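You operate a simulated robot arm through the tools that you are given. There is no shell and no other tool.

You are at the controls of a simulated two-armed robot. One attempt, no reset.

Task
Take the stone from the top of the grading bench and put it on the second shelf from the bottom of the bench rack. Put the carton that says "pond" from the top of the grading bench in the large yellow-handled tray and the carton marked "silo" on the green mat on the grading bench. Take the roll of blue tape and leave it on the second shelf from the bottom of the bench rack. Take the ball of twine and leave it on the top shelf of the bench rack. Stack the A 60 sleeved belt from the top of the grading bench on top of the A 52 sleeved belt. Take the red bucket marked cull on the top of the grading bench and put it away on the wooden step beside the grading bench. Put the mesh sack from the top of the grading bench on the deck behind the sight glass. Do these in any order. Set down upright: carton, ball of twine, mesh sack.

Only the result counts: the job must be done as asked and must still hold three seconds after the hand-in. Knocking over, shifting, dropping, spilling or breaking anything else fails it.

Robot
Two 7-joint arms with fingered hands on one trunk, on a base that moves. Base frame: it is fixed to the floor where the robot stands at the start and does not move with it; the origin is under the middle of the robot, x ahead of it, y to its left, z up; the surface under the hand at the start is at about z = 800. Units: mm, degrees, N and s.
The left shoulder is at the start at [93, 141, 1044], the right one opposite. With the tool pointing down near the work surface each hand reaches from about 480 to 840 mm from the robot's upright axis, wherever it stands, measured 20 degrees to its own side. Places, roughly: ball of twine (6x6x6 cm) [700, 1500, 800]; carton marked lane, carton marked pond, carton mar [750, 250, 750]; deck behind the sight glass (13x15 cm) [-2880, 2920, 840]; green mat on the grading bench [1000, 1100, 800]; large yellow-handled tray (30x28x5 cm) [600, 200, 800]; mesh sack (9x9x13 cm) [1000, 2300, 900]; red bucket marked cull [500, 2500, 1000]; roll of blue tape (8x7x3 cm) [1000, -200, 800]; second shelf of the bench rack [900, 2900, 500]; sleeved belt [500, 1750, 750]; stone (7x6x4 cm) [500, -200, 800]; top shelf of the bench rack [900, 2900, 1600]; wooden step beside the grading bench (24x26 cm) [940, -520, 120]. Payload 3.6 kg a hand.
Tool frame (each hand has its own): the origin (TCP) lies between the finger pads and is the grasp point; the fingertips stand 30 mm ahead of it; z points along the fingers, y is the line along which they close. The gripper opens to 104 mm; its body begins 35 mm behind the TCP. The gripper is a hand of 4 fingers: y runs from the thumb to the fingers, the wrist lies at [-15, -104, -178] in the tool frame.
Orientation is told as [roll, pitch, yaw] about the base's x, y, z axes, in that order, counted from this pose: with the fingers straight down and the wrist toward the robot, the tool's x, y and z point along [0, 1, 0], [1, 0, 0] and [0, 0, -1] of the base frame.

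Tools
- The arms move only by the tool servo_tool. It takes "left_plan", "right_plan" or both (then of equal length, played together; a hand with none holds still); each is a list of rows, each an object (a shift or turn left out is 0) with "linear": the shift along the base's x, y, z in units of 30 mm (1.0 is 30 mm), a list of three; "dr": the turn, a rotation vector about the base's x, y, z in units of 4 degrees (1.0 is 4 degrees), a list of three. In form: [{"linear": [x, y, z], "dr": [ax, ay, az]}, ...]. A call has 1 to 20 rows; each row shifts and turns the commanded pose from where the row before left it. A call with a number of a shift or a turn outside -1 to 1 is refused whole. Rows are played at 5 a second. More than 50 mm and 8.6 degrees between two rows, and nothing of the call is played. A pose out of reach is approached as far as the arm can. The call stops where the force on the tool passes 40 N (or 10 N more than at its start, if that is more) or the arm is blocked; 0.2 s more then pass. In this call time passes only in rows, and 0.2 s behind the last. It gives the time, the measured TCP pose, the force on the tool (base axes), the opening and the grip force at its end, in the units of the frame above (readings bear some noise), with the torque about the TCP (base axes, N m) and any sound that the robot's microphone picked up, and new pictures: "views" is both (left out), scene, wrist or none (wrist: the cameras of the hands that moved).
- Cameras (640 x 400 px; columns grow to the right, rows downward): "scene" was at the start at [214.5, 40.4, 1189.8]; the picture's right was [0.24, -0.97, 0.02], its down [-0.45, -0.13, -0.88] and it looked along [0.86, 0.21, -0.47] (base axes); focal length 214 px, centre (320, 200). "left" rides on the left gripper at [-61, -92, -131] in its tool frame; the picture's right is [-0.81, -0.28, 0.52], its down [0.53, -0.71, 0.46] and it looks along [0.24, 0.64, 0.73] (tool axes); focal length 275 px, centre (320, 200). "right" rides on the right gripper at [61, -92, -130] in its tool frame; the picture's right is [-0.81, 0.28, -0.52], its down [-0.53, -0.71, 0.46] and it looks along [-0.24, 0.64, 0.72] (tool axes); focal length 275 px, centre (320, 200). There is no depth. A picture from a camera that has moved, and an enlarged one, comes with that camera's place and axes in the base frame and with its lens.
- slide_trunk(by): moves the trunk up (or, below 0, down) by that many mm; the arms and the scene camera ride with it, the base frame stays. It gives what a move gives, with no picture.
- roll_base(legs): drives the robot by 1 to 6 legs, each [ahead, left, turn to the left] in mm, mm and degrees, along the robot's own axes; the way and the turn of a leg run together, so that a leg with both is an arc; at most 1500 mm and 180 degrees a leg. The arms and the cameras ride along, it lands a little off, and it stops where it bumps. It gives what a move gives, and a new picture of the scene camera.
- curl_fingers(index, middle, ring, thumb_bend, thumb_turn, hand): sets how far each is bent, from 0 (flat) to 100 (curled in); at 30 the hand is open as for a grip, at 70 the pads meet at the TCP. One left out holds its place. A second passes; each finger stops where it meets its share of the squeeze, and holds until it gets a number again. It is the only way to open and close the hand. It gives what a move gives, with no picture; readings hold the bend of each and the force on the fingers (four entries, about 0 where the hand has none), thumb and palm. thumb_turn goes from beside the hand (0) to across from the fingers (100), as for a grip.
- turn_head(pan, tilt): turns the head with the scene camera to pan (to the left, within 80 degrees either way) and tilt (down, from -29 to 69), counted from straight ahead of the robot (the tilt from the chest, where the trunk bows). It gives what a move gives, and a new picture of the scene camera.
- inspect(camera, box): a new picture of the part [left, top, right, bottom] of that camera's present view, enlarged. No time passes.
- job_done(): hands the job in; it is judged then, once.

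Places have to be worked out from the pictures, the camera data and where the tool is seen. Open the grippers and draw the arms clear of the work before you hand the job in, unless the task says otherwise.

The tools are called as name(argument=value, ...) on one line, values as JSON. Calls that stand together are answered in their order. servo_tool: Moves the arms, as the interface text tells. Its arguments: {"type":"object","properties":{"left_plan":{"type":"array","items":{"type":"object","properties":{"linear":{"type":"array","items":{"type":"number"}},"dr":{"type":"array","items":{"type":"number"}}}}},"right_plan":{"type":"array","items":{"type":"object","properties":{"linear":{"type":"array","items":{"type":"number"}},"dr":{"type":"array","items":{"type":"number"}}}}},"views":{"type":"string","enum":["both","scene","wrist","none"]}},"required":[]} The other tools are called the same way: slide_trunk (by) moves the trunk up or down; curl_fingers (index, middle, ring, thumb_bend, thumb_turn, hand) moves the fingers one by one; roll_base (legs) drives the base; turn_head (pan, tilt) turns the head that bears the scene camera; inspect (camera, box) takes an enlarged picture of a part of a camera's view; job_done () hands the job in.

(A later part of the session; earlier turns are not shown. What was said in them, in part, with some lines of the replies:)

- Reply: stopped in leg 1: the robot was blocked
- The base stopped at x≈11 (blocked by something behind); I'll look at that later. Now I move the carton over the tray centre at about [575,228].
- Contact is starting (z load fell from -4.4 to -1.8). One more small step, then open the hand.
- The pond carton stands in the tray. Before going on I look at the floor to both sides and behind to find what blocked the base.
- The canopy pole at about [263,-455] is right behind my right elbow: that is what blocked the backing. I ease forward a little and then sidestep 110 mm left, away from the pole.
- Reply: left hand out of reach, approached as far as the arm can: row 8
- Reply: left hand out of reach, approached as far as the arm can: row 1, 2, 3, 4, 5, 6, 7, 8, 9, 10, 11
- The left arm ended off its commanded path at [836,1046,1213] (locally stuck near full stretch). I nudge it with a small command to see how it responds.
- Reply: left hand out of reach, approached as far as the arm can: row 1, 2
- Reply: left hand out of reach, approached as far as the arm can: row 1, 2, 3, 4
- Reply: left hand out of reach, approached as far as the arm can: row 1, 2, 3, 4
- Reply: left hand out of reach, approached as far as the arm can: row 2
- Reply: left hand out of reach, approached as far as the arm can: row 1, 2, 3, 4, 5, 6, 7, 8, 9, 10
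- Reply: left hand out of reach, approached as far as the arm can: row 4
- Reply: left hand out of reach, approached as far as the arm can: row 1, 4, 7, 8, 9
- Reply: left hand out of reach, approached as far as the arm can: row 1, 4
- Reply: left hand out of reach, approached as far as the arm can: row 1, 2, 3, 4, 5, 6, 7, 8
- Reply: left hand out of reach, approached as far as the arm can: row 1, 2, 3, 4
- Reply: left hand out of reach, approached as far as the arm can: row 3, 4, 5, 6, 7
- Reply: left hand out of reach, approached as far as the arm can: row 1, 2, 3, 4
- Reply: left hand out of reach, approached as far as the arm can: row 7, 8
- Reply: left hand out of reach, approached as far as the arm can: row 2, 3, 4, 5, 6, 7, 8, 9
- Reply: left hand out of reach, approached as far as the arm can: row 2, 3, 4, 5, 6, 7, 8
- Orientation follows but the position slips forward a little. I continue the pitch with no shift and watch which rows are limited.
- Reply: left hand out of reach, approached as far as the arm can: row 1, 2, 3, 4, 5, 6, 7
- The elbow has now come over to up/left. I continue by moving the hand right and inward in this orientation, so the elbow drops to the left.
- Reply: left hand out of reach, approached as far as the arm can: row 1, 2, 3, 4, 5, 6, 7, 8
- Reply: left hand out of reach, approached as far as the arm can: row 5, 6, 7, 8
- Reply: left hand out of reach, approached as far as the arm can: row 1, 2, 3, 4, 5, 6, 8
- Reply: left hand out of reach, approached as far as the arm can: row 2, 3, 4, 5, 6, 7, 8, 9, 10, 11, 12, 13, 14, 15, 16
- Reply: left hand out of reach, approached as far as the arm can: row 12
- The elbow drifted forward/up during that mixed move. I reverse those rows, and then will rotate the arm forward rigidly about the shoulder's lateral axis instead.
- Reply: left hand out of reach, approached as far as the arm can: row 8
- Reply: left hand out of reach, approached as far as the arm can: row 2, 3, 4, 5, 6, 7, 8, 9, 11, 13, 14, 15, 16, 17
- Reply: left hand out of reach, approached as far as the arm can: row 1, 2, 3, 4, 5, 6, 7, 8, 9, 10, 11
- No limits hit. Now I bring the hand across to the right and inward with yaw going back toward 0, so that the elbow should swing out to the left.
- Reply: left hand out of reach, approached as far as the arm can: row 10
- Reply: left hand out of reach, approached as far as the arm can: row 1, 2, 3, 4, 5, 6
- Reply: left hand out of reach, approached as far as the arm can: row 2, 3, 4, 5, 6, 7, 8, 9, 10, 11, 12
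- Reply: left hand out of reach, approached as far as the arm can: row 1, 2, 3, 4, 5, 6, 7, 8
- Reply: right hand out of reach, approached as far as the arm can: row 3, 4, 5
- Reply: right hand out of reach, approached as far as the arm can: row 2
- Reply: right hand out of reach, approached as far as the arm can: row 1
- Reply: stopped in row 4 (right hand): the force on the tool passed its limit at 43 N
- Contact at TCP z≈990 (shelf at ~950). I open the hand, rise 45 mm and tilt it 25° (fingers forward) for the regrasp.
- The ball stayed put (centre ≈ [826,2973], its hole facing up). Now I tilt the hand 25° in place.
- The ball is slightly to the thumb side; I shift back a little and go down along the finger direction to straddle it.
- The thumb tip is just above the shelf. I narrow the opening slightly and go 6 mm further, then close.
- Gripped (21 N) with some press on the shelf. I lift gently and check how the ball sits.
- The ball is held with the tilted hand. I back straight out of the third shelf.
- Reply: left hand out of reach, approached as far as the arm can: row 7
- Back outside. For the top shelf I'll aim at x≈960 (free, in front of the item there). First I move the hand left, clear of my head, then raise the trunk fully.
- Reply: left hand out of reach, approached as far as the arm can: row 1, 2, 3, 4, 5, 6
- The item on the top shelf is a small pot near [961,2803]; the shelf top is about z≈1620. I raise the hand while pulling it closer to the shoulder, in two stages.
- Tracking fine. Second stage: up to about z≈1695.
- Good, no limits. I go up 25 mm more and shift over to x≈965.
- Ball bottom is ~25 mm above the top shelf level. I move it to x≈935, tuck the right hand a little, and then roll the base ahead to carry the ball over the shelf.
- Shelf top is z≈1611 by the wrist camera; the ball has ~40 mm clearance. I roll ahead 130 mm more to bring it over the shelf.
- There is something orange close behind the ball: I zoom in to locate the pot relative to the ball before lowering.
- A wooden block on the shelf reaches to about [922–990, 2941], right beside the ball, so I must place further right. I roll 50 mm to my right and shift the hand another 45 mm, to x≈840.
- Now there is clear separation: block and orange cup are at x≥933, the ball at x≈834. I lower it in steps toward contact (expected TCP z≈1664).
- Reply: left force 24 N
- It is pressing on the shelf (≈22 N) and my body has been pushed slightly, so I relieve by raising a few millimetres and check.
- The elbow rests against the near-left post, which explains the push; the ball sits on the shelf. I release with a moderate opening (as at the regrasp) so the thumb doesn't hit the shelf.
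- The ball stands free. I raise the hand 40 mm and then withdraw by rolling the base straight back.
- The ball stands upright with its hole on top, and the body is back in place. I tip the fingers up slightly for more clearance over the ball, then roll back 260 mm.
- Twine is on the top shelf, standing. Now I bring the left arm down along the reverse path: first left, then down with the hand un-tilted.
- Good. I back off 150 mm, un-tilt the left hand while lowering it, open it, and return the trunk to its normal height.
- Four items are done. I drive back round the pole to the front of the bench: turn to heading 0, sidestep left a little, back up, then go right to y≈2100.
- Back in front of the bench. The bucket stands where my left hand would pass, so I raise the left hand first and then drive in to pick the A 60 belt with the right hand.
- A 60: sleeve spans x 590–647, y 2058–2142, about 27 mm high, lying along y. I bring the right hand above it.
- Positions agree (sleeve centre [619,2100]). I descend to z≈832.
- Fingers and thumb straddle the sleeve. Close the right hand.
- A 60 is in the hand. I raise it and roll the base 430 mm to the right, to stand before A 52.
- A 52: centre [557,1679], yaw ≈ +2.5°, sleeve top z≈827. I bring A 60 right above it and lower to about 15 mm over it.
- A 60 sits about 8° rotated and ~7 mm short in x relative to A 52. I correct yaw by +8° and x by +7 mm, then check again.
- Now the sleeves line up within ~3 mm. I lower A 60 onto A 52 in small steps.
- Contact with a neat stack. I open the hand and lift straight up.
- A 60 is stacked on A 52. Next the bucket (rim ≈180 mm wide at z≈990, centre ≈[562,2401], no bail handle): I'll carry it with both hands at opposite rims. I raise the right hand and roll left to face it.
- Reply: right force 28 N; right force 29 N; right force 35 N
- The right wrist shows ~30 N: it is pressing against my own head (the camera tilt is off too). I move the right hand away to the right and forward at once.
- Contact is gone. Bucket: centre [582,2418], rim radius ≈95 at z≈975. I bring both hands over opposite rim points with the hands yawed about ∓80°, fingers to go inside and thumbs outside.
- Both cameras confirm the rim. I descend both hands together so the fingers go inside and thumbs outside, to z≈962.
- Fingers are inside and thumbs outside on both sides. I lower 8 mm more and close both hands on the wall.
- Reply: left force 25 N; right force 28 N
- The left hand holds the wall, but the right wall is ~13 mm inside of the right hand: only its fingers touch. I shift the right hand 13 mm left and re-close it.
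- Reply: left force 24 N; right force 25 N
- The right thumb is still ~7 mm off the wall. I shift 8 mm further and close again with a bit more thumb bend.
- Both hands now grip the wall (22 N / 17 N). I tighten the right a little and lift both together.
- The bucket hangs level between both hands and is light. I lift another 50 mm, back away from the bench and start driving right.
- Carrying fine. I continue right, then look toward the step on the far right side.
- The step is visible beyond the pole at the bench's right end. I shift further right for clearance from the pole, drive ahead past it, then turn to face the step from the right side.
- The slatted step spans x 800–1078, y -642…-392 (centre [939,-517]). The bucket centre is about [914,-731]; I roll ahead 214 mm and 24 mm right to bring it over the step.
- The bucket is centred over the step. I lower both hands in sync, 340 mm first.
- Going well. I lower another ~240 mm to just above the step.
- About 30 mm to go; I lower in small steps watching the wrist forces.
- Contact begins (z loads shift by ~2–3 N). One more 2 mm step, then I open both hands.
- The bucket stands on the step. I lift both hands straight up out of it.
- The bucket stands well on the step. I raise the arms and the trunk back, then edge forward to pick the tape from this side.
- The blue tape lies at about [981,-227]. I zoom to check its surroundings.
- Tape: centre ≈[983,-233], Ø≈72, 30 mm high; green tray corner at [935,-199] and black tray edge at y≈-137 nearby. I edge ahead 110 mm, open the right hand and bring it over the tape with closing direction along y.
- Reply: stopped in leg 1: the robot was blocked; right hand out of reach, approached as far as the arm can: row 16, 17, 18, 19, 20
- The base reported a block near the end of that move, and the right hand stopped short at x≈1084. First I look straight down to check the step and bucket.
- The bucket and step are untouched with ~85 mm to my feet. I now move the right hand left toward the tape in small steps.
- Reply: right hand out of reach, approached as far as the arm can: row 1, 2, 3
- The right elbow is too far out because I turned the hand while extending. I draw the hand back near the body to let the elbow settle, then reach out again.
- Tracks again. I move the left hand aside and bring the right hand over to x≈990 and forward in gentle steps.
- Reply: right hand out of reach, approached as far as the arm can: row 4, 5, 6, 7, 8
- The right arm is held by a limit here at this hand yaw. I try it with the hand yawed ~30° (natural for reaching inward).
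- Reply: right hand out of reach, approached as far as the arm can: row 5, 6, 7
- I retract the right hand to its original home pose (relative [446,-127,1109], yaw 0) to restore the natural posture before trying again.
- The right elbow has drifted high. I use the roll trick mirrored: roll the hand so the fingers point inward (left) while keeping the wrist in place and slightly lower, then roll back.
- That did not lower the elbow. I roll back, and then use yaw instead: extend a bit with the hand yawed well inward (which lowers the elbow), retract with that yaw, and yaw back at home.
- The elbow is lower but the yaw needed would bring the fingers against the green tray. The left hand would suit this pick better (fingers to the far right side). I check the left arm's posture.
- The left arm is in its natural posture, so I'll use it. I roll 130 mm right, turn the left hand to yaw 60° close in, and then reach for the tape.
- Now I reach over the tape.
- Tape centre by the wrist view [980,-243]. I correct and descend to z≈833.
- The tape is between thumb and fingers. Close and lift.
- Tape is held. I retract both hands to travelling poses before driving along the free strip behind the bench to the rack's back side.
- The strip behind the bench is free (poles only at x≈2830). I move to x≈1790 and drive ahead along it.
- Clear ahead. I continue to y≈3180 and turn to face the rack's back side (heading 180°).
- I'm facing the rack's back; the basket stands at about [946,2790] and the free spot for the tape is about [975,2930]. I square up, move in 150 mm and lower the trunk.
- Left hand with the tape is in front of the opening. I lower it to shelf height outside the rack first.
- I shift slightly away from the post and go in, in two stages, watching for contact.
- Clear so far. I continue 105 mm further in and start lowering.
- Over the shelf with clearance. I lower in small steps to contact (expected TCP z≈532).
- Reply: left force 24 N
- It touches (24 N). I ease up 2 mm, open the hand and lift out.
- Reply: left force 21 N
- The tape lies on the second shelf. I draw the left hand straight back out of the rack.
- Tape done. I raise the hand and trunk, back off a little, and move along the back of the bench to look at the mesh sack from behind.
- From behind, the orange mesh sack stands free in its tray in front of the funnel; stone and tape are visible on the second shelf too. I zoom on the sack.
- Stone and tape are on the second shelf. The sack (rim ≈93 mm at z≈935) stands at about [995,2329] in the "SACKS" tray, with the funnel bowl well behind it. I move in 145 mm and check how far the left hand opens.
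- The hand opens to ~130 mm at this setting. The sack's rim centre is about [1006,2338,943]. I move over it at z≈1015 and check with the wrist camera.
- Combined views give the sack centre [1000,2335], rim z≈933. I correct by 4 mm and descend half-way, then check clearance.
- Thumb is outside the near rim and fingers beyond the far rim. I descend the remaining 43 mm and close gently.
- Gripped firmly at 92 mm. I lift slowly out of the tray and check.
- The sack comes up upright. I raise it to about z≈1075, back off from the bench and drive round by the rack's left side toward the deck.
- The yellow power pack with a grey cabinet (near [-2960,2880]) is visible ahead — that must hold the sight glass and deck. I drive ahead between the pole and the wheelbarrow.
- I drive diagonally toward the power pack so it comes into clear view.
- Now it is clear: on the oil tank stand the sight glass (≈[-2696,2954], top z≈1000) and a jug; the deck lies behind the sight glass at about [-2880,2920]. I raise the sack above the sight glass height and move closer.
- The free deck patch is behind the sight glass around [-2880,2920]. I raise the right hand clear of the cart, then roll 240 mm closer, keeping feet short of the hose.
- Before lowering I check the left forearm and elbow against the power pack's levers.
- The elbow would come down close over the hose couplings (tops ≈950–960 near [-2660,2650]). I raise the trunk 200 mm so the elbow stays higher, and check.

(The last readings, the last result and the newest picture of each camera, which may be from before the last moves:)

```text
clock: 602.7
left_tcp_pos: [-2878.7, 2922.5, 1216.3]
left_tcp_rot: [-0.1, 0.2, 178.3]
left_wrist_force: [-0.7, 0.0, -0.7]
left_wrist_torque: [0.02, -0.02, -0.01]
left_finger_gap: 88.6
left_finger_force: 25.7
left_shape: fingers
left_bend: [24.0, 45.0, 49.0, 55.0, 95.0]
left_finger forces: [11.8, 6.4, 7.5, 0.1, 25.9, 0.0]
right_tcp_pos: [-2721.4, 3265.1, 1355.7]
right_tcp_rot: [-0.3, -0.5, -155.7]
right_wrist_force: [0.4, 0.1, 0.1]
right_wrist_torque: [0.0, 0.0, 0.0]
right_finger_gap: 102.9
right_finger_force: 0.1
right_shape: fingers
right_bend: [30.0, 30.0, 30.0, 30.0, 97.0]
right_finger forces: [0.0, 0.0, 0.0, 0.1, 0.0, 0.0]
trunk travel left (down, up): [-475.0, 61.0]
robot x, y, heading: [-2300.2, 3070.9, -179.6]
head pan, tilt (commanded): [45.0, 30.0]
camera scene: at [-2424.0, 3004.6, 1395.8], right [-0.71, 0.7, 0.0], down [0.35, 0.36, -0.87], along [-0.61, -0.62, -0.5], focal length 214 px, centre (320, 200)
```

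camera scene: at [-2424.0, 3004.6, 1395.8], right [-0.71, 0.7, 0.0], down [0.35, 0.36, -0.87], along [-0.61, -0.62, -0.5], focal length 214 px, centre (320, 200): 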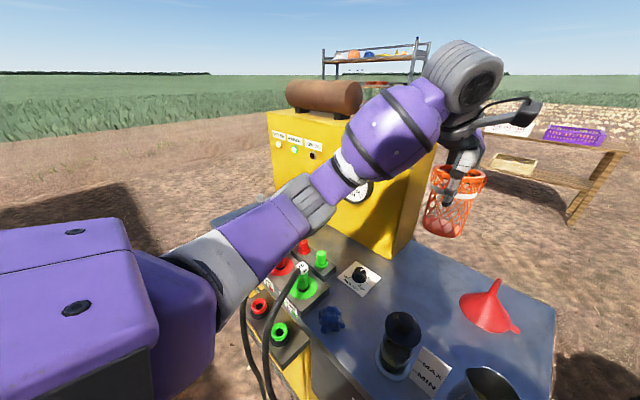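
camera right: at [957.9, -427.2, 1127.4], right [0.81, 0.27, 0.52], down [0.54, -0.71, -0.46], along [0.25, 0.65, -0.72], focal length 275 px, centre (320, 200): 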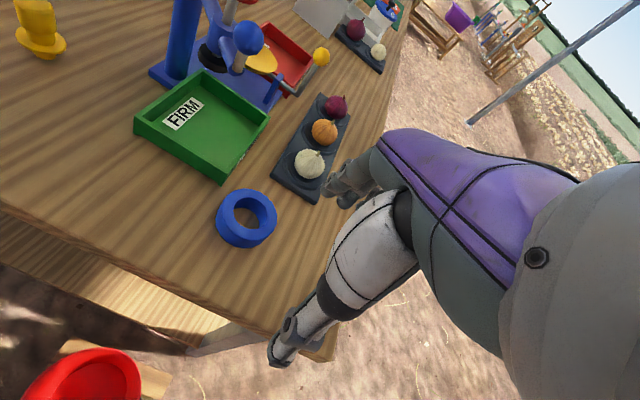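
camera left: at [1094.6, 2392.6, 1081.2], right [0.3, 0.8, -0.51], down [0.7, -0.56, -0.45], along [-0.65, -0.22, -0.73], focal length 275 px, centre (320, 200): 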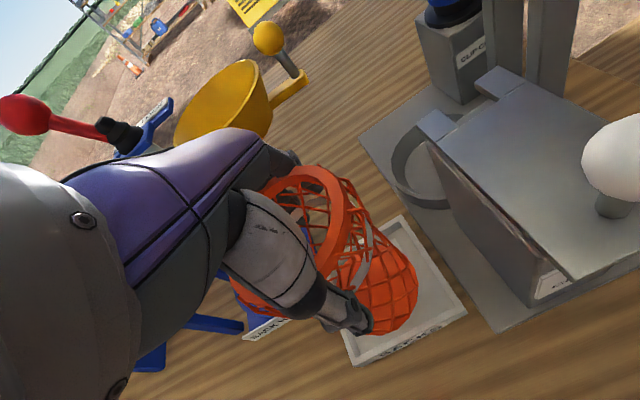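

Good clearance now. I lower the sack further, straight down behind the sight glass, and look again.

servo_tool(left_plan=[{"linear": [0, 0, -0.9]}, {"linear": [0, 0, -0.9]}, {"linear": [0, 0, -0.9]}, {"linear": [0, 0, -0.9]}, {"linear": [0, 0, -0.9]}, {"linear": [0, 0, -0.9]}], views="both")

turn_head(pan=15, tilt=38)

inspect(camera="scene", box=[180, 60, 460, 300])

```text
clock: 604.1
left_tcp_pos: [-2878.5, 2923.3, 1052.0]
left_tcp_rot: [-0.2, 0.2, 178.4]
left_wrist_force: [-0.3, -0.8, -0.2]
left_wrist_torque: [0.02, 0.01, 0.01]
left_finger_gap: 88.3
left_finger_force: 25.3
left_shape: fingers
left_bend: [24.0, 45.0, 49.0, 55.0, 95.0]
left_finger forces: [11.7, 6.3, 7.4, 0.1, 25.4, 0.0]
right_tcp_pos: [-2721.3, 3265.2, 1355.1]
right_tcp_rot: [-0.2, -0.5, -155.7]
right_wrist_force: [-0.9, 0.2, -0.1]
right_wrist_torque: [0.01, 0.0, -0.03]
right_finger_gap: 102.9
right_finger_force: 0.1
right_shape: fingers
right_bend: [30.0, 30.0, 30.0, 30.0, 97.0]
right_finger forces: [0.0, 0.0, 0.0, 0.1, 0.0, 0.0]
trunk travel left (down, up): [-475.0, 61.0]
robot x, y, heading: [-2301.3, 3070.9, -179.7]
head pan, tilt (commanded): [45.0, 30.0]
camera scene: at [-2424.0, 3004.7, 1395.8], right [-0.71, 0.7, 0.0], down [0.35, 0.36, -0.87], along [-0.61, -0.62, -0.5], focal length 214 px, centre (320, 200)
camera left: at [-2785.1, 2982.3, 1182.8], right [0.3, 0.8, -0.51], down [0.7, -0.55, -0.45], along [-0.65, -0.22, -0.73], focal length 275 px, centre (320, 200)
```

scene: 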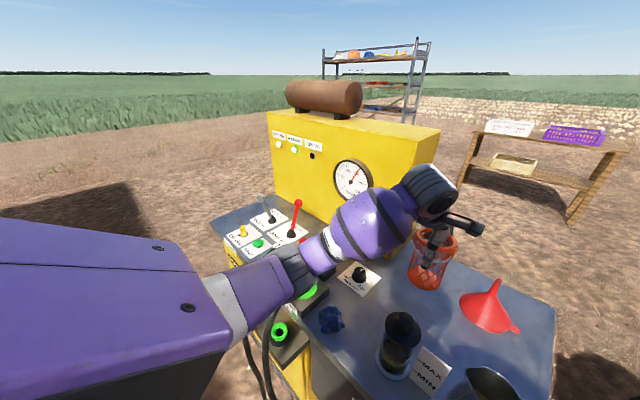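
left: 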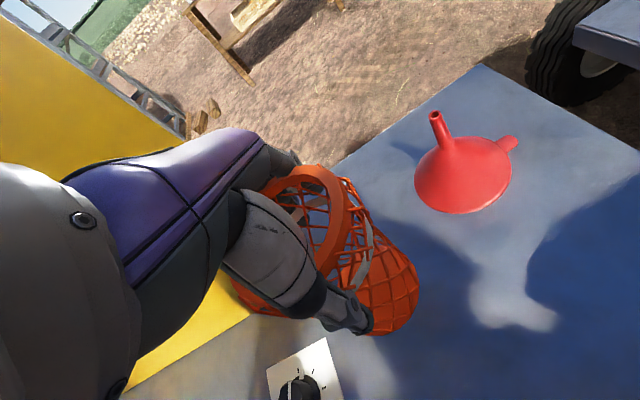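

```text
clock: 605.0
left_tcp_pos: [-2878.5, 2923.3, 1051.3]
left_tcp_rot: [-0.1, 0.1, 178.4]
left_wrist_force: [0.3, -0.1, -0.3]
left_wrist_torque: [0.01, 0.04, -0.01]
left_finger_gap: 88.2
left_finger_force: 25.6
left_shape: fingers
left_bend: [24.0, 45.0, 49.0, 55.0, 95.0]
left_finger forces: [11.7, 6.3, 7.5, 0.1, 25.4, 0.1]
right_tcp_pos: [-2722.0, 3264.0, 1355.3]
right_tcp_rot: [-0.2, -0.5, -155.7]
right_wrist_force: [-0.3, 0.5, 0.0]
right_wrist_torque: [-0.02, 0.01, 0.0]
right_finger_gap: 103.1
right_finger_force: 0.0
right_shape: fingers
right_bend: [30.0, 30.0, 30.0, 30.0, 97.0]
right_finger forces: [0.1, 0.1, 0.0, 0.1, 0.0, 0.0]
trunk travel left (down, up): [-475.0, 61.0]
robot x, y, heading: [-2300.0, 3070.3, -179.2]
head pan, tilt (commanded): [15.0, 38.0]
camera scene: at [-2443.6, 3046.1, 1383.5], right [-0.27, 0.96, 0.0], down [0.59, 0.16, -0.79], along [-0.76, -0.21, -0.62], focal length 214 px, centre (320, 200)
```

scene: 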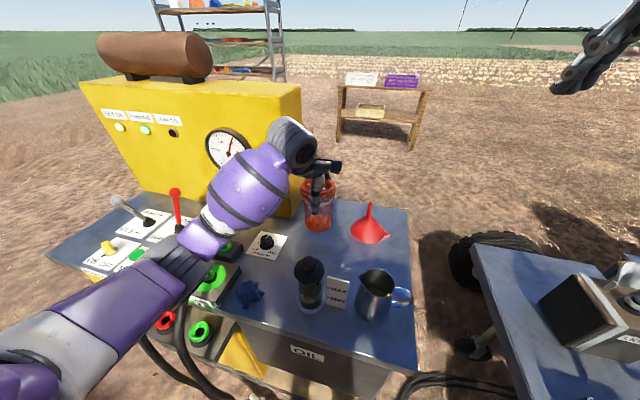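

```text
1.67 times, centred on (320, 180) of scene
camera zoom: at [-2443.6, 3046.1, 1383.5], right [-0.27, 0.96, 0.0], down [0.59, 0.16, -0.79], along [-0.76, -0.21, -0.62], focal length 358 px, centre (320, 233)
```

zoom: 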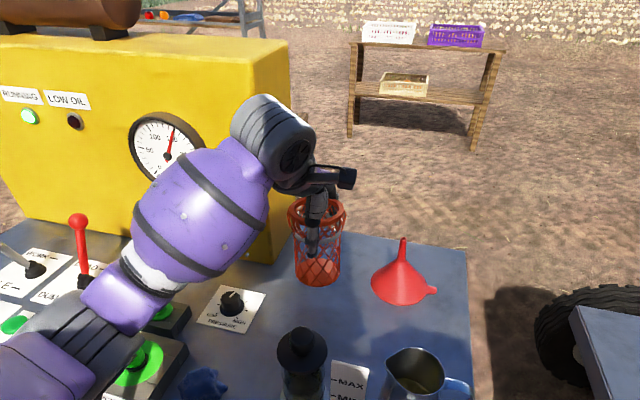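

The elbow would get too close to the couplings when lowering further. I first shift the hand 80 mm left and then roll the base 80 mm right, so the elbow moves away from them.

servo_tool(left_plan=[{"linear": [0, -0.9, 0.3]}, {"linear": [0, -0.9, 0.3]}, {"linear": [0, -0.9, 0.3]}], views="none")

roll_base(legs=[[0, -80, 0]])

slide_trunk(by=58)

turn_head(pan=35, tilt=45)

```text
clock: 605.8
left_tcp_pos: [-2879.0, 2843.1, 1081.3]
left_tcp_rot: [-0.2, 0.2, 178.3]
left_wrist_force: [0.5, 0.2, -0.6]
left_wrist_torque: [0.01, 0.0, -0.01]
left_finger_gap: 88.4
left_finger_force: 24.7
left_shape: fingers
left_bend: [24.0, 45.0, 49.0, 55.0, 95.0]
left_finger forces: [11.5, 6.2, 7.3, 0.0, 25.3, 0.1]
right_tcp_pos: [-2721.3, 3263.9, 1355.7]
right_tcp_rot: [-0.3, -0.5, -155.7]
right_wrist_force: [-0.4, 1.0, 0.0]
right_wrist_torque: [-0.01, 0.0, 0.0]
right_finger_gap: 102.6
right_finger_force: 0.2
right_shape: fingers
right_bend: [30.0, 30.0, 30.0, 30.0, 97.0]
right_finger forces: [0.0, 0.0, 0.0, 0.1, 0.0, 0.1]
trunk travel left (down, up): [-475.0, 61.0]
robot x, y, heading: [-2299.0, 3070.9, -179.7]
head pan, tilt (commanded): [15.0, 38.0]
```

```text
clock: 607.2
left_tcp_pos: [-2879.7, 2924.8, 1080.3]
left_tcp_rot: [-0.1, 0.2, 178.3]
left_wrist_force: [-0.7, -0.5, -0.5]
left_wrist_torque: [-0.01, 0.02, -0.01]
left_finger_gap: 88.1
left_finger_force: 25.1
left_shape: fingers
left_bend: [24.0, 45.0, 49.0, 55.0, 95.0]
left_finger forces: [11.6, 6.2, 7.4, 0.0, 25.3, 0.1]
right_tcp_pos: [-2721.2, 3345.1, 1355.4]
right_tcp_rot: [-0.1, -0.6, -155.7]
right_wrist_force: [-0.7, -0.1, 0.2]
right_wrist_torque: [0.0, -0.02, 0.0]
right_finger_gap: 102.8
right_finger_force: 0.2
right_shape: fingers
right_bend: [30.0, 30.0, 30.0, 30.0, 97.0]
right_finger forces: [0.1, 0.0, 0.0, 0.0, 0.1, 0.0]
trunk travel left (down, up): [-475.0, 61.0]
robot x, y, heading: [-2302.3, 3152.3, -179.6]
head pan, tilt (commanded): [15.0, 38.0]
camera scene: at [-2444.2, 3126.7, 1383.4], right [-0.26, 0.96, 0.0], down [0.59, 0.16, -0.79], along [-0.76, -0.21, -0.62], focal length 214 px, centre (320, 200)
```

scene: 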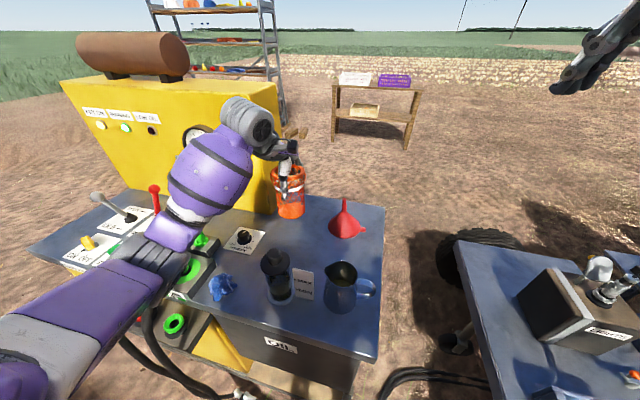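

```text
clock: 608.2
left_tcp_pos: [-2880.8, 2923.9, 1137.0]
left_tcp_rot: [0.0, 0.4, 178.3]
left_wrist_force: [0.5, 1.3, -0.7]
left_wrist_torque: [0.04, -0.01, -0.02]
left_finger_gap: 88.2
left_finger_force: 25.2
left_shape: fingers
left_bend: [24.0, 45.0, 49.0, 55.0, 95.0]
left_finger forces: [11.7, 6.2, 7.4, 0.0, 25.3, 0.0]
right_tcp_pos: [-2722.8, 3344.8, 1413.0]
right_tcp_rot: [-0.2, -0.5, -155.7]
right_wrist_force: [0.0, 0.3, -0.6]
right_wrist_torque: [0.01, -0.01, 0.0]
right_finger_gap: 102.8
right_finger_force: 0.0
right_shape: fingers
right_bend: [30.0, 30.0, 30.0, 30.0, 97.0]
right_finger forces: [0.0, 0.0, 0.0, 0.0, 0.1, 0.1]
trunk travel left (down, up): [-533.0, 3.0]
robot x, y, heading: [-2300.0, 3151.0, -179.3]
head pan, tilt (commanded): [15.0, 38.0]
```

```text
clock: 609.0
left_tcp_pos: [-2880.0, 2923.4, 1138.4]
left_tcp_rot: [0.0, 0.1, 178.3]
left_wrist_force: [-0.3, 0.2, 0.8]
left_wrist_torque: [0.01, -0.02, 0.0]
left_finger_gap: 88.1
left_finger_force: 24.6
left_shape: fingers
left_bend: [24.0, 45.0, 49.0, 55.0, 95.0]
left_finger forces: [11.7, 6.1, 7.4, 0.0, 25.4, 0.0]
right_tcp_pos: [-2722.3, 3345.4, 1413.6]
right_tcp_rot: [-0.2, -0.5, -155.7]
right_wrist_force: [-0.3, 0.4, 0.3]
right_wrist_torque: [0.0, 0.0, 0.0]
right_finger_gap: 102.8
right_finger_force: 0.0
right_shape: fingers
right_bend: [30.0, 30.0, 30.0, 30.0, 97.0]
right_finger forces: [0.0, 0.0, 0.1, 0.1, 0.1, 0.0]
trunk travel left (down, up): [-533.0, 3.0]
robot x, y, heading: [-2297.8, 3149.4, -179.7]
head pan, tilt (commanded): [35.0, 45.0]
camera scene: at [-2371.3, 3102.8, 1435.9], right [-0.58, 0.82, 0.0], down [0.58, 0.41, -0.71], along [-0.58, -0.41, -0.71], focal length 214 px, centre (320, 200)
```

scene: 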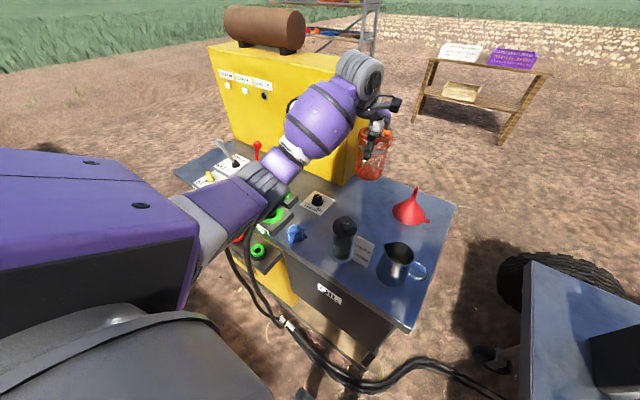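

Elbow now ≈[-2574,2824,1152], well clear of the couplings. I lower the sack to just above the deck.

servo_tool(left_plan=[{"linear": [0, -0.05, -0.8]}, {"linear": [0, -0.05, -0.9]}, {"linear": [0, 0, -0.9]}, {"linear": [0, 0, -0.9]}, {"linear": [0, 0, -0.9]}, {"linear": [0, 0, -0.9]}], views="both")

inspect(camera="scene", box=[240, 80, 460, 270])

```text
clock: 610.4
left_tcp_pos: [-2879.8, 2919.2, 979.7]
left_tcp_rot: [-0.1, 0.3, 178.3]
left_wrist_force: [0.0, 0.1, -0.6]
left_wrist_torque: [0.02, -0.01, 0.02]
left_finger_gap: 88.2
left_finger_force: 25.0
left_shape: fingers
left_bend: [24.0, 45.0, 49.0, 55.0, 95.0]
left_finger forces: [11.6, 6.2, 7.3, 0.1, 24.8, 0.1]
right_tcp_pos: [-2722.6, 3345.7, 1413.1]
right_tcp_rot: [-0.2, -0.5, -155.8]
right_wrist_force: [-0.1, 0.5, -0.8]
right_wrist_torque: [-0.01, 0.01, -0.02]
right_finger_gap: 102.9
right_finger_force: 0.1
right_shape: fingers
right_bend: [30.0, 30.0, 30.0, 30.0, 97.0]
right_finger forces: [0.1, 0.0, 0.1, 0.0, 0.0, 0.0]
trunk travel left (down, up): [-533.0, 3.0]
robot x, y, heading: [-2300.0, 3149.5, -179.5]
head pan, tilt (commanded): [35.0, 45.0]
camera scene: at [-2371.5, 3102.6, 1435.8], right [-0.58, 0.82, 0.0], down [0.58, 0.41, -0.71], along [-0.58, -0.41, -0.71], focal length 214 px, centre (320, 200)
camera left: at [-2786.8, 2978.9, 1110.4], right [0.3, 0.8, -0.51], down [0.7, -0.55, -0.45], along [-0.65, -0.22, -0.73], focal length 275 px, centre (320, 200)
```

scene: 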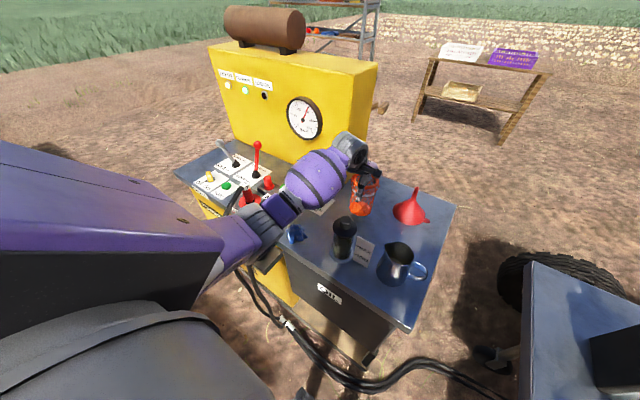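
left: 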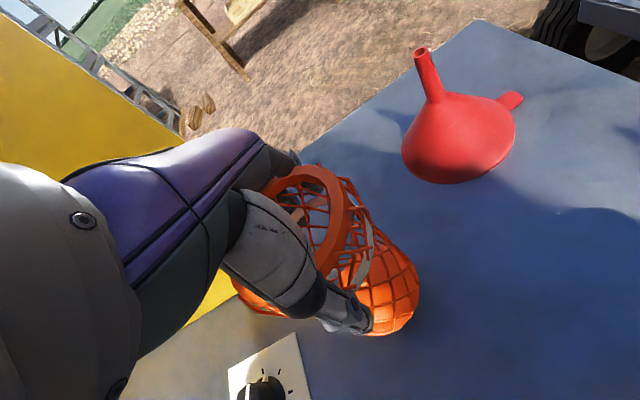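

```text
2.11 times, centred on (350, 175) of scene
camera zoom: at [-2371.5, 3102.6, 1435.8], right [-0.58, 0.82, 0.0], down [0.58, 0.41, -0.71], along [-0.58, -0.41, -0.71], focal length 452 px, centre (257, 253)
```

zoom: 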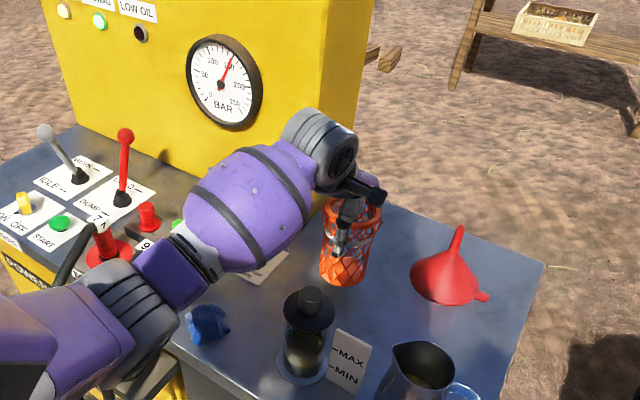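

All clear. I lower the last ~35 mm in small steps, watching the load.

servo_tool(left_plan=[{"linear": [0, 0, -0.4]}, {"linear": [0, 0, -0.3]}, {"linear": [0, 0, -0.15]}], views="none")

servo_tool(left_plan=[{"linear": [0, 0, -0.12]}, {"linear": [0, 0, -0.12]}], views="wrist")

```text
clock: 611.2
left_tcp_pos: [-2879.9, 2919.3, 954.5]
left_tcp_rot: [-0.1, 0.1, 178.3]
left_wrist_force: [-0.1, -0.3, -0.4]
left_wrist_torque: [0.02, 0.04, 0.05]
left_finger_gap: 88.3
left_finger_force: 25.0
left_shape: fingers
left_bend: [24.0, 45.0, 49.0, 55.0, 95.0]
left_finger forces: [11.5, 6.1, 7.2, 0.0, 24.7, 0.0]
right_tcp_pos: [-2721.2, 3344.4, 1413.6]
right_tcp_rot: [-0.2, -0.5, -155.7]
right_wrist_force: [-0.7, 0.3, 1.1]
right_wrist_torque: [-0.01, 0.01, 0.0]
right_finger_gap: 103.1
right_finger_force: 0.0
right_shape: fingers
right_bend: [30.0, 30.0, 30.0, 30.0, 97.0]
right_finger forces: [0.1, 0.0, 0.0, 0.0, 0.0, 0.0]
trunk travel left (down, up): [-533.0, 3.0]
robot x, y, heading: [-2300.9, 3150.1, -179.8]
head pan, tilt (commanded): [35.0, 45.0]
```

```text
clock: 611.8
left_tcp_pos: [-2880.5, 2920.7, 949.2]
left_tcp_rot: [-0.2, 0.1, 178.3]
left_wrist_force: [1.5, 0.3, 4.5]
left_wrist_torque: [-0.04, 0.07, 0.0]
left_finger_gap: 88.3
left_finger_force: 26.0
left_shape: fingers
left_bend: [24.0, 45.0, 50.0, 55.0, 95.0]
left_finger forces: [12.1, 6.2, 7.6, 0.0, 26.1, 0.1]
right_tcp_pos: [-2720.9, 3344.9, 1414.1]
right_tcp_rot: [-0.3, -0.6, -155.7]
right_wrist_force: [0.1, 0.4, 0.9]
right_wrist_torque: [-0.02, -0.01, 0.0]
right_finger_gap: 103.1
right_finger_force: 0.0
right_shape: fingers
right_bend: [30.0, 30.0, 30.0, 30.0, 97.0]
right_finger forces: [0.0, 0.0, 0.0, 0.1, 0.0, 0.1]
trunk travel left (down, up): [-533.0, 3.0]
robot x, y, heading: [-2298.4, 3149.6, -179.8]
head pan, tilt (commanded): [35.0, 45.0]
camera left: at [-2786.4, 2979.9, 1079.9], right [0.3, 0.8, -0.52], down [0.7, -0.55, -0.46], along [-0.65, -0.22, -0.72], focal length 275 px, centre (320, 200)
```

left: 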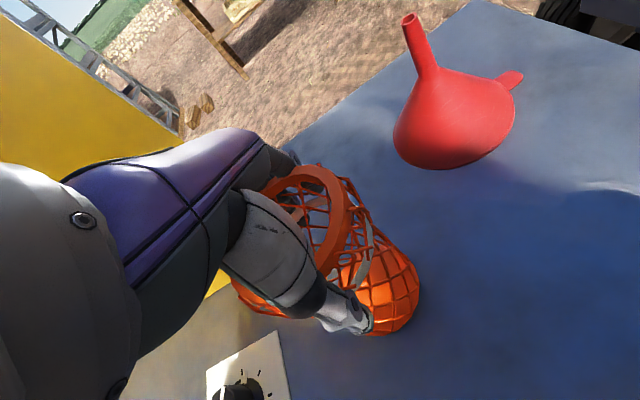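

Touchdown (≈+5 N). I open the hand wide and check that the sack stays upright.

curl_fingers(hand="left", index=16, middle=18, ring=18, thumb_bend=18)

inspect(camera="left", box=[160, 120, 520, 380])

inspect(camera="scene", box=[300, 130, 440, 270])

```text
clock: 612.8
left_tcp_pos: [-2879.4, 2921.2, 947.1]
left_tcp_rot: [-0.1, 0.2, 178.4]
left_wrist_force: [-0.1, 0.0, -0.4]
left_wrist_torque: [0.0, 0.04, 0.02]
left_finger_gap: 132.3
left_finger_force: 0.0
left_shape: fingers
left_bend: [16.0, 18.0, 18.0, 18.0, 97.0]
left_finger forces: [0.0, 0.0, 0.1, 0.0, 0.0, 0.1]
right_tcp_pos: [-2721.8, 3344.4, 1413.2]
right_tcp_rot: [-0.2, -0.6, -155.7]
right_wrist_force: [0.2, -0.1, -0.3]
right_wrist_torque: [0.03, 0.0, 0.04]
right_finger_gap: 102.9
right_finger_force: 0.2
right_shape: fingers
right_bend: [30.0, 30.0, 30.0, 30.0, 97.0]
right_finger forces: [0.0, 0.0, 0.1, 0.1, 0.0, 0.0]
trunk travel left (down, up): [-533.0, 3.0]
robot x, y, heading: [-2297.4, 3153.8, -179.4]
head pan, tilt (commanded): [35.0, 45.0]
```

```text
1.54 times, centred on (340, 250) of left
camera zoom: at [-2786.7, 2979.8, 1078.3], right [0.3, 0.8, -0.51], down [0.7, -0.55, -0.45], along [-0.65, -0.22, -0.73], focal length 424 px, centre (289, 123)
```

zoom: 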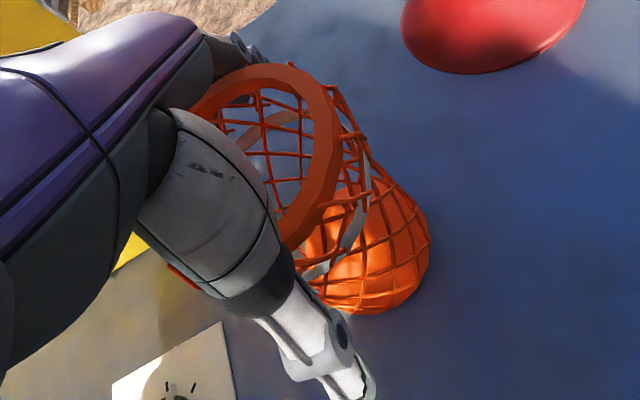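

```text
2.86 times, centred on (370, 200) of scene
camera zoom: at [-2371.4, 3102.7, 1435.8], right [-0.58, 0.82, 0.0], down [0.58, 0.41, -0.71], along [-0.58, -0.41, -0.71], focal length 613 px, centre (177, 200)
```

zoom: 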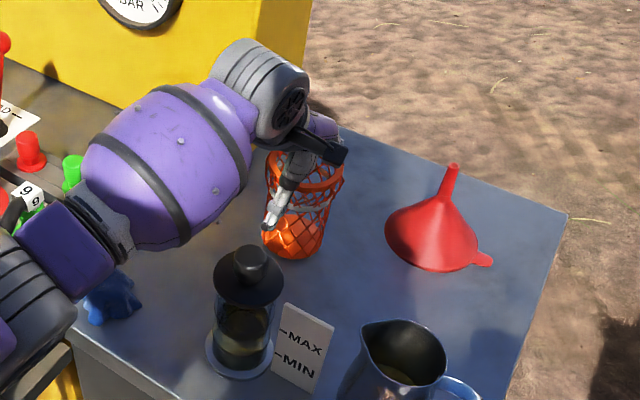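

The sack stands upright and free. I lift the hand straight up, slowly at first.

servo_tool(left_plan=[{"linear": [0, 0, 0.3]}, {"linear": [0, 0, 0.5]}, {"linear": [0, 0, 0.7]}, {"linear": [0, 0, 0.9]}, {"linear": [0, 0, 0.9]}, {"linear": [0, 0, 0.9]}, {"linear": [0, 0, 0.9]}, {"linear": [0, 0, 0.9]}], views="both")

inspect(camera="scene", box=[300, 130, 440, 270])

```text
clock: 614.6
left_tcp_pos: [-2878.9, 2920.1, 1128.5]
left_tcp_rot: [-0.2, 0.3, 178.3]
left_wrist_force: [-0.7, -0.5, 0.1]
left_wrist_torque: [-0.04, 0.01, -0.01]
left_finger_gap: 132.5
left_finger_force: 0.1
left_shape: fingers
left_bend: [16.0, 18.0, 18.0, 18.0, 97.0]
left_finger forces: [0.1, 0.0, 0.0, 0.0, 0.0, 0.0]
right_tcp_pos: [-2722.2, 3344.4, 1414.4]
right_tcp_rot: [-0.1, -0.6, -155.7]
right_wrist_force: [0.1, -0.6, -0.2]
right_wrist_torque: [0.02, 0.0, -0.01]
right_finger_gap: 103.0
right_finger_force: 0.1
right_shape: fingers
right_bend: [30.0, 30.0, 30.0, 30.0, 97.0]
right_finger forces: [0.0, 0.0, 0.0, 0.0, 0.0, 0.0]
trunk travel left (down, up): [-533.0, 3.0]
robot x, y, heading: [-2298.1, 3148.6, -179.5]
head pan, tilt (commanded): [35.0, 45.0]
camera scene: at [-2371.2, 3102.9, 1435.9], right [-0.58, 0.82, 0.0], down [0.58, 0.41, -0.71], along [-0.58, -0.41, -0.71], focal length 214 px, centre (320, 200)
camera left: at [-2786.1, 2979.9, 1259.4], right [0.3, 0.8, -0.51], down [0.7, -0.55, -0.45], along [-0.65, -0.22, -0.73], focal length 275 px, centre (320, 200)
```

scene: 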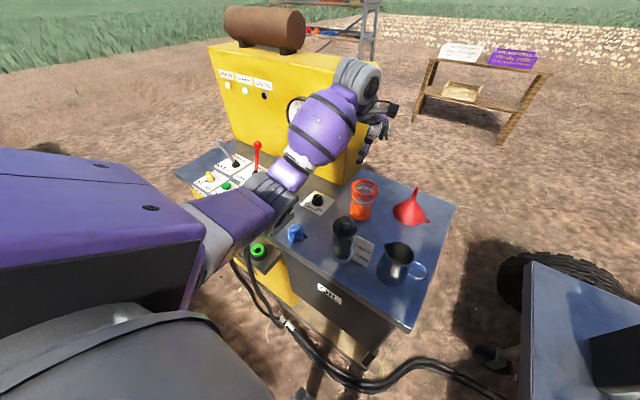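
left: 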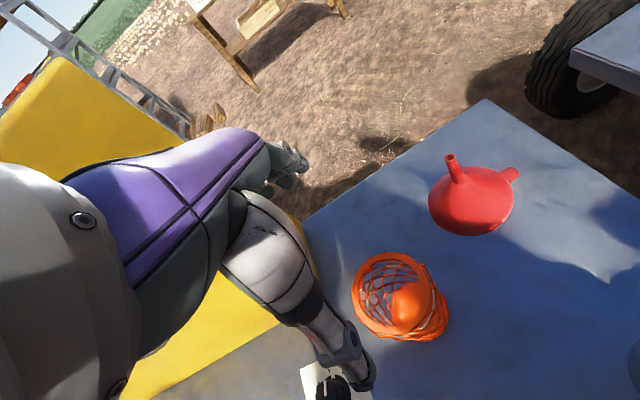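

```text
2.86 times, centred on (370, 200) of scene
camera zoom: at [-2371.2, 3102.9, 1435.9], right [-0.58, 0.82, 0.0], down [0.58, 0.41, -0.71], along [-0.58, -0.41, -0.71], focal length 613 px, centre (177, 200)
```

zoom: 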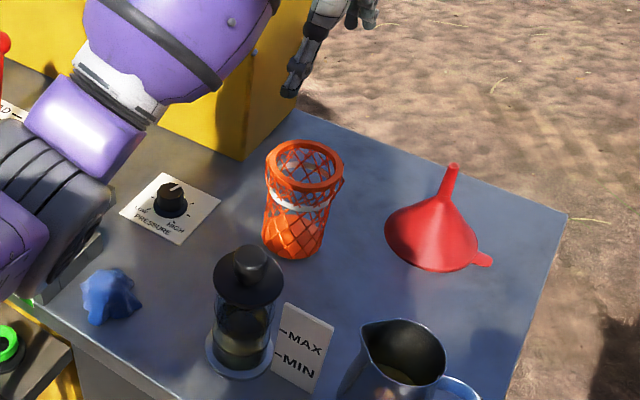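

The sack stands upright on the deck at about [-2883,2923]. I roll straight back to draw clear, bring the trunk to normal height and take a last look.

roll_base(legs=[[-600, 0, 0]])

slide_trunk(by=-250)

turn_head(pan=0, tilt=18)

inspect(camera="scene", box=[160, 120, 420, 320])

```text
clock: 618.0
left_tcp_pos: [-2282.4, 2923.3, 1127.2]
left_tcp_rot: [-0.1, 0.2, 178.6]
left_wrist_force: [0.0, -0.4, 0.3]
left_wrist_torque: [-0.02, -0.02, -0.01]
left_finger_gap: 132.5
left_finger_force: 0.1
left_shape: fingers
left_bend: [16.0, 18.0, 18.0, 18.0, 97.0]
left_finger forces: [0.1, 0.0, 0.0, 0.0, 0.0, 0.1]
right_tcp_pos: [-2127.7, 3348.3, 1412.6]
right_tcp_rot: [-0.1, -0.5, -155.5]
right_wrist_force: [0.2, 0.1, 0.0]
right_wrist_torque: [0.0, 0.02, 0.01]
right_finger_gap: 102.8
right_finger_force: 0.0
right_shape: fingers
right_bend: [30.0, 30.0, 30.0, 30.0, 97.0]
right_finger forces: [0.0, 0.1, 0.1, 0.0, 0.0, 0.0]
trunk travel left (down, up): [-533.0, 3.0]
robot x, y, heading: [-1702.4, 3155.5, -179.3]
head pan, tilt (commanded): [35.0, 45.0]
camera scene: at [-1775.1, 3107.5, 1435.8], right [-0.58, 0.81, 0.0], down [0.57, 0.41, -0.71], along [-0.57, -0.41, -0.71], focal length 214 px, centre (320, 200)
```

scene: 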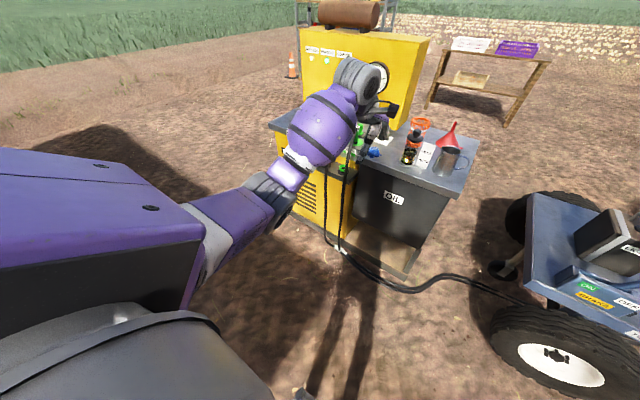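

```text
clock: 620.6
left_tcp_pos: [-2282.8, 2922.8, 877.1]
left_tcp_rot: [0.0, 0.1, 178.6]
left_wrist_force: [-0.3, 0.3, -0.3]
left_wrist_torque: [0.0, 0.0, -0.02]
left_finger_gap: 132.5
left_finger_force: 0.1
left_shape: fingers
left_bend: [16.0, 18.0, 18.0, 18.0, 97.0]
left_finger forces: [0.0, 0.0, 0.0, 0.0, 0.1, 0.0]
right_tcp_pos: [-2126.9, 3348.2, 1163.8]
right_tcp_rot: [-0.2, -0.6, -155.4]
right_wrist_force: [-0.2, -0.6, 0.2]
right_wrist_torque: [-0.01, -0.01, -0.03]
right_finger_gap: 103.0
right_finger_force: 0.0
right_shape: fingers
right_bend: [30.0, 30.0, 30.0, 30.0, 97.0]
right_finger forces: [0.0, 0.0, 0.1, 0.0, 0.0, 0.0]
trunk travel left (down, up): [-283.0, 253.0]
robot x, y, heading: [-1704.1, 3153.2, -179.4]
head pan, tilt (commanded): [35.0, 45.0]
```

```text
clock: 621.6
left_tcp_pos: [-2282.9, 2923.4, 877.9]
left_tcp_rot: [-0.1, 0.1, 178.6]
left_wrist_force: [-0.5, 0.6, -0.4]
left_wrist_torque: [0.0, 0.0, 0.01]
left_finger_gap: 132.4
left_finger_force: 0.1
left_shape: fingers
left_bend: [16.0, 18.0, 18.0, 18.0, 97.0]
left_finger forces: [0.1, 0.0, 0.0, 0.0, 0.0, 0.0]
right_tcp_pos: [-2126.4, 3348.3, 1163.8]
right_tcp_rot: [-0.2, -0.5, -155.6]
right_wrist_force: [-0.1, 0.7, 0.2]
right_wrist_torque: [0.01, -0.04, -0.03]
right_finger_gap: 103.1
right_finger_force: 0.0
right_shape: fingers
right_bend: [30.0, 30.0, 30.0, 30.0, 97.0]
right_finger forces: [0.0, 0.1, 0.0, 0.0, 0.0, 0.0]
trunk travel left (down, up): [-283.0, 253.0]
robot x, y, heading: [-1702.1, 3155.1, -179.4]
head pan, tilt (commanded): [0.0, 18.0]
camera scene: at [-1918.8, 3152.4, 1214.1], right [-0.01, 1.0, 0.0], down [0.31, 0.0, -0.95], along [-0.95, -0.01, -0.31], focal length 214 px, centre (320, 200)
```

scene: 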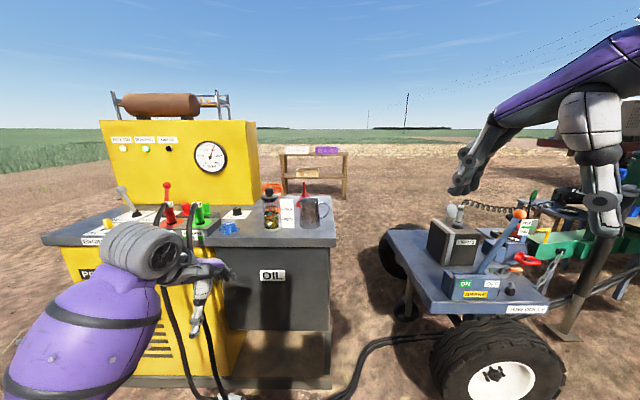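

```text
2.00 times, centred on (290, 220) of scene
camera zoom: at [-1918.8, 3152.4, 1214.1], right [-0.01, 1.0, 0.0], down [0.31, 0.0, -0.95], along [-0.95, -0.01, -0.31], focal length 429 px, centre (380, 160)
```

zoom: 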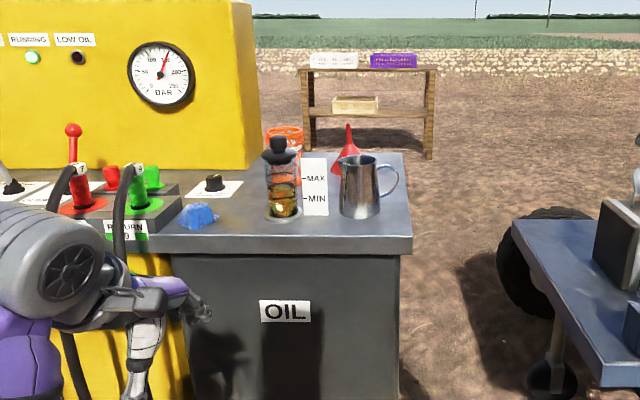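

The sack is behind the sight glass as asked. I back off further and turn round for a final check of the bench, rack and step from a distance.

roll_base(legs=[[-450, 0, 0], [0, 0, 150]])

turn_head(pan=10, tilt=8)

inspect(camera="scene", box=[200, 60, 480, 240])

```text
clock: 630.6
left_tcp_pos: [-617.1, 3098.9, 877.9]
left_tcp_rot: [-0.1, 0.2, -29.1]
left_wrist_force: [-0.6, -0.6, -0.3]
left_wrist_torque: [-0.02, -0.02, 0.01]
left_finger_gap: 132.4
left_finger_force: 0.0
left_shape: fingers
left_bend: [16.0, 18.0, 18.0, 18.0, 97.0]
left_finger forces: [0.1, 0.1, 0.1, 0.1, 0.0, 0.0]
right_tcp_pos: [-951.7, 2794.6, 1164.2]
right_tcp_rot: [-0.2, -0.5, -3.1]
right_wrist_force: [0.0, -0.3, 0.7]
right_wrist_torque: [-0.03, 0.02, 0.02]
right_finger_gap: 103.0
right_finger_force: 0.1
right_shape: fingers
right_bend: [30.0, 30.0, 30.0, 30.0, 97.0]
right_finger forces: [0.1, 0.0, 0.0, 0.1, 0.1, 0.0]
trunk travel left (down, up): [-283.0, 253.0]
robot x, y, heading: [-1236.8, 3160.5, -27.3]
head pan, tilt (commanded): [0.0, 18.0]
camera scene: at [-1046.5, 3062.4, 1214.1], right [-0.45, -0.89, 0.0], down [-0.28, 0.14, -0.95], along [0.85, -0.43, -0.31], focal length 214 px, centre (320, 200)
```

scene: 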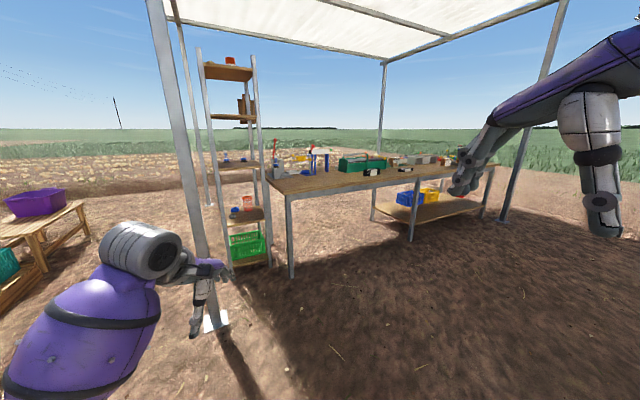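

```text
clock: 631.4
left_tcp_pos: [-617.9, 3098.7, 877.5]
left_tcp_rot: [-0.1, 0.2, -29.1]
left_wrist_force: [-0.2, -0.1, 0.1]
left_wrist_torque: [0.0, -0.02, 0.0]
left_finger_gap: 132.5
left_finger_force: 0.0
left_shape: fingers
left_bend: [16.0, 18.0, 18.0, 18.0, 97.0]
left_finger forces: [0.0, 0.0, 0.0, 0.1, 0.1, 0.0]
right_tcp_pos: [-952.5, 2794.9, 1162.5]
right_tcp_rot: [-0.1, -0.6, -3.1]
right_wrist_force: [0.3, 0.6, 0.9]
right_wrist_torque: [-0.01, -0.02, 0.02]
right_finger_gap: 102.7
right_finger_force: 0.1
right_shape: fingers
right_bend: [30.0, 30.0, 30.0, 30.0, 97.0]
right_finger forces: [0.1, 0.1, 0.0, 0.0, 0.1, 0.1]
trunk travel left (down, up): [-283.0, 253.0]
robot x, y, heading: [-1235.6, 3161.4, -26.8]
head pan, tilt (commanded): [10.0, 8.0]
camera scene: at [-1041.1, 3077.6, 1230.3], right [-0.29, -0.96, 0.0], down [-0.13, 0.04, -0.99], along [0.95, -0.29, -0.14], focal length 214 px, centre (320, 200)
```

scene: 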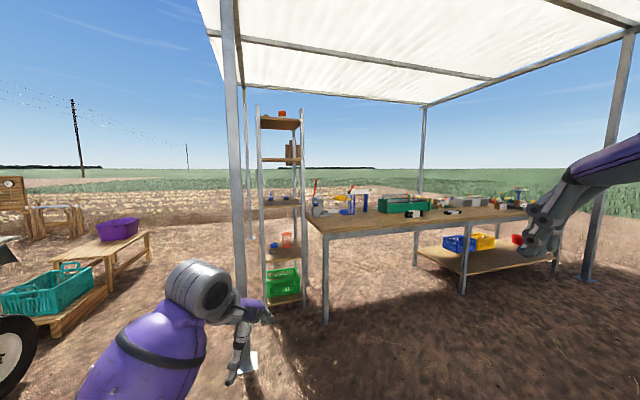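

```text
2.22 times, centred on (340, 150) of scene
camera zoom: at [-1041.1, 3077.6, 1230.3], right [-0.29, -0.96, 0.0], down [-0.13, 0.04, -0.99], along [0.95, -0.29, -0.14], focal length 477 px, centre (276, 311)
```

zoom: 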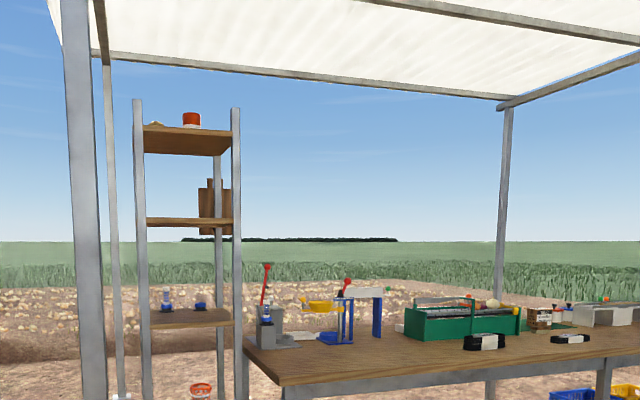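

Zooming on the top shelf, the bench middle and the right end.

inspect(camera="scene", box=[250, 100, 320, 150])

inspect(camera="scene", box=[370, 170, 550, 290])

inspect(camera="scene", box=[250, 210, 310, 260])

```text
8.00 times, centred on (285, 125) of scene
camera zoom: at [-1041.1, 3077.6, 1230.3], right [-0.29, -0.96, 0.0], down [-0.13, 0.04, -0.99], along [0.95, -0.29, -0.14], focal length 1716 px, centre (600, 800)
```

zoom: 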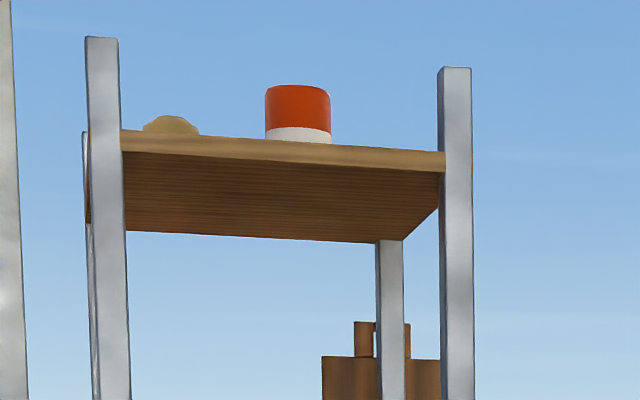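

```text
3.33 times, centred on (460, 230) of scene
camera zoom: at [-1041.1, 3077.6, 1230.3], right [-0.29, -0.96, 0.0], down [-0.13, 0.04, -0.99], along [0.95, -0.29, -0.14], focal length 715 px, centre (-147, 100)
```

zoom: 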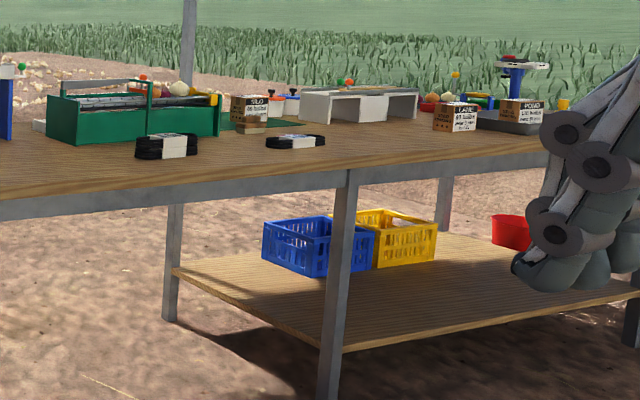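

```text
8.00 times, centred on (280, 235) of scene
camera zoom: at [-1041.1, 3077.6, 1230.3], right [-0.29, -0.96, 0.0], down [-0.13, 0.04, -0.99], along [0.95, -0.29, -0.14], focal length 1716 px, centre (640, -80)
```

zoom: 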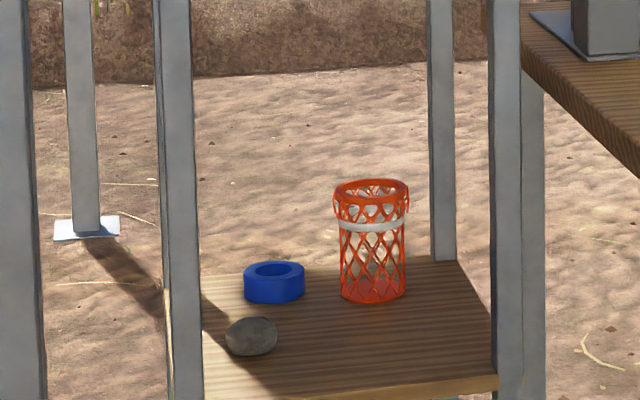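

Everything checks out: twine and its neighbours on the top shelf, stone and tape on the second shelf, belts stacked, silo on the mat, pond in the tray, bucket on the step, and sack on the deck. Both hands are open and clear, so I hand in.

job_done()

```text
The job is handed in.
```

I finished all eight placements and handed the job in; I don't have the judge's verdict. I confirmed them by zoomed camera checks, most in a last look from a distance just before hand-in.

| Item | Final place |
|---|---|
| Stone | Second shelf of the bench rack |
| Roll of blue tape | Second shelf of the bench rack |
| Ball of twine | Top shelf of the bench rack, upright (hole facing up) |
| Carton "pond" | In the large yellow-handled tray, upright |
| Carton "silo" | On the green mat, upright |
| A 60 belt | Stacked on the A 52 belt |
| Red bucket marked cull | On the wooden step, standing upright |
| Mesh sack | On the deck behind the sight glass, upright |

**Sack target:** The deck had no visible marking. I set the sack on the open spot behind the sight glass, at the coordinates you gave.

**Contacts:** An arm touched a rack post twice. After the first touch I compared views from the same camera position and the rack had not moved; I did not repeat that check after the second. The base also reported being blocked twice. The first was my elbow against the pole at the bench's right end. I found no cause for the second, beside the step, but the step and bucket were undisturbed afterwards.

Both hands were open and clear of the work at hand-in.
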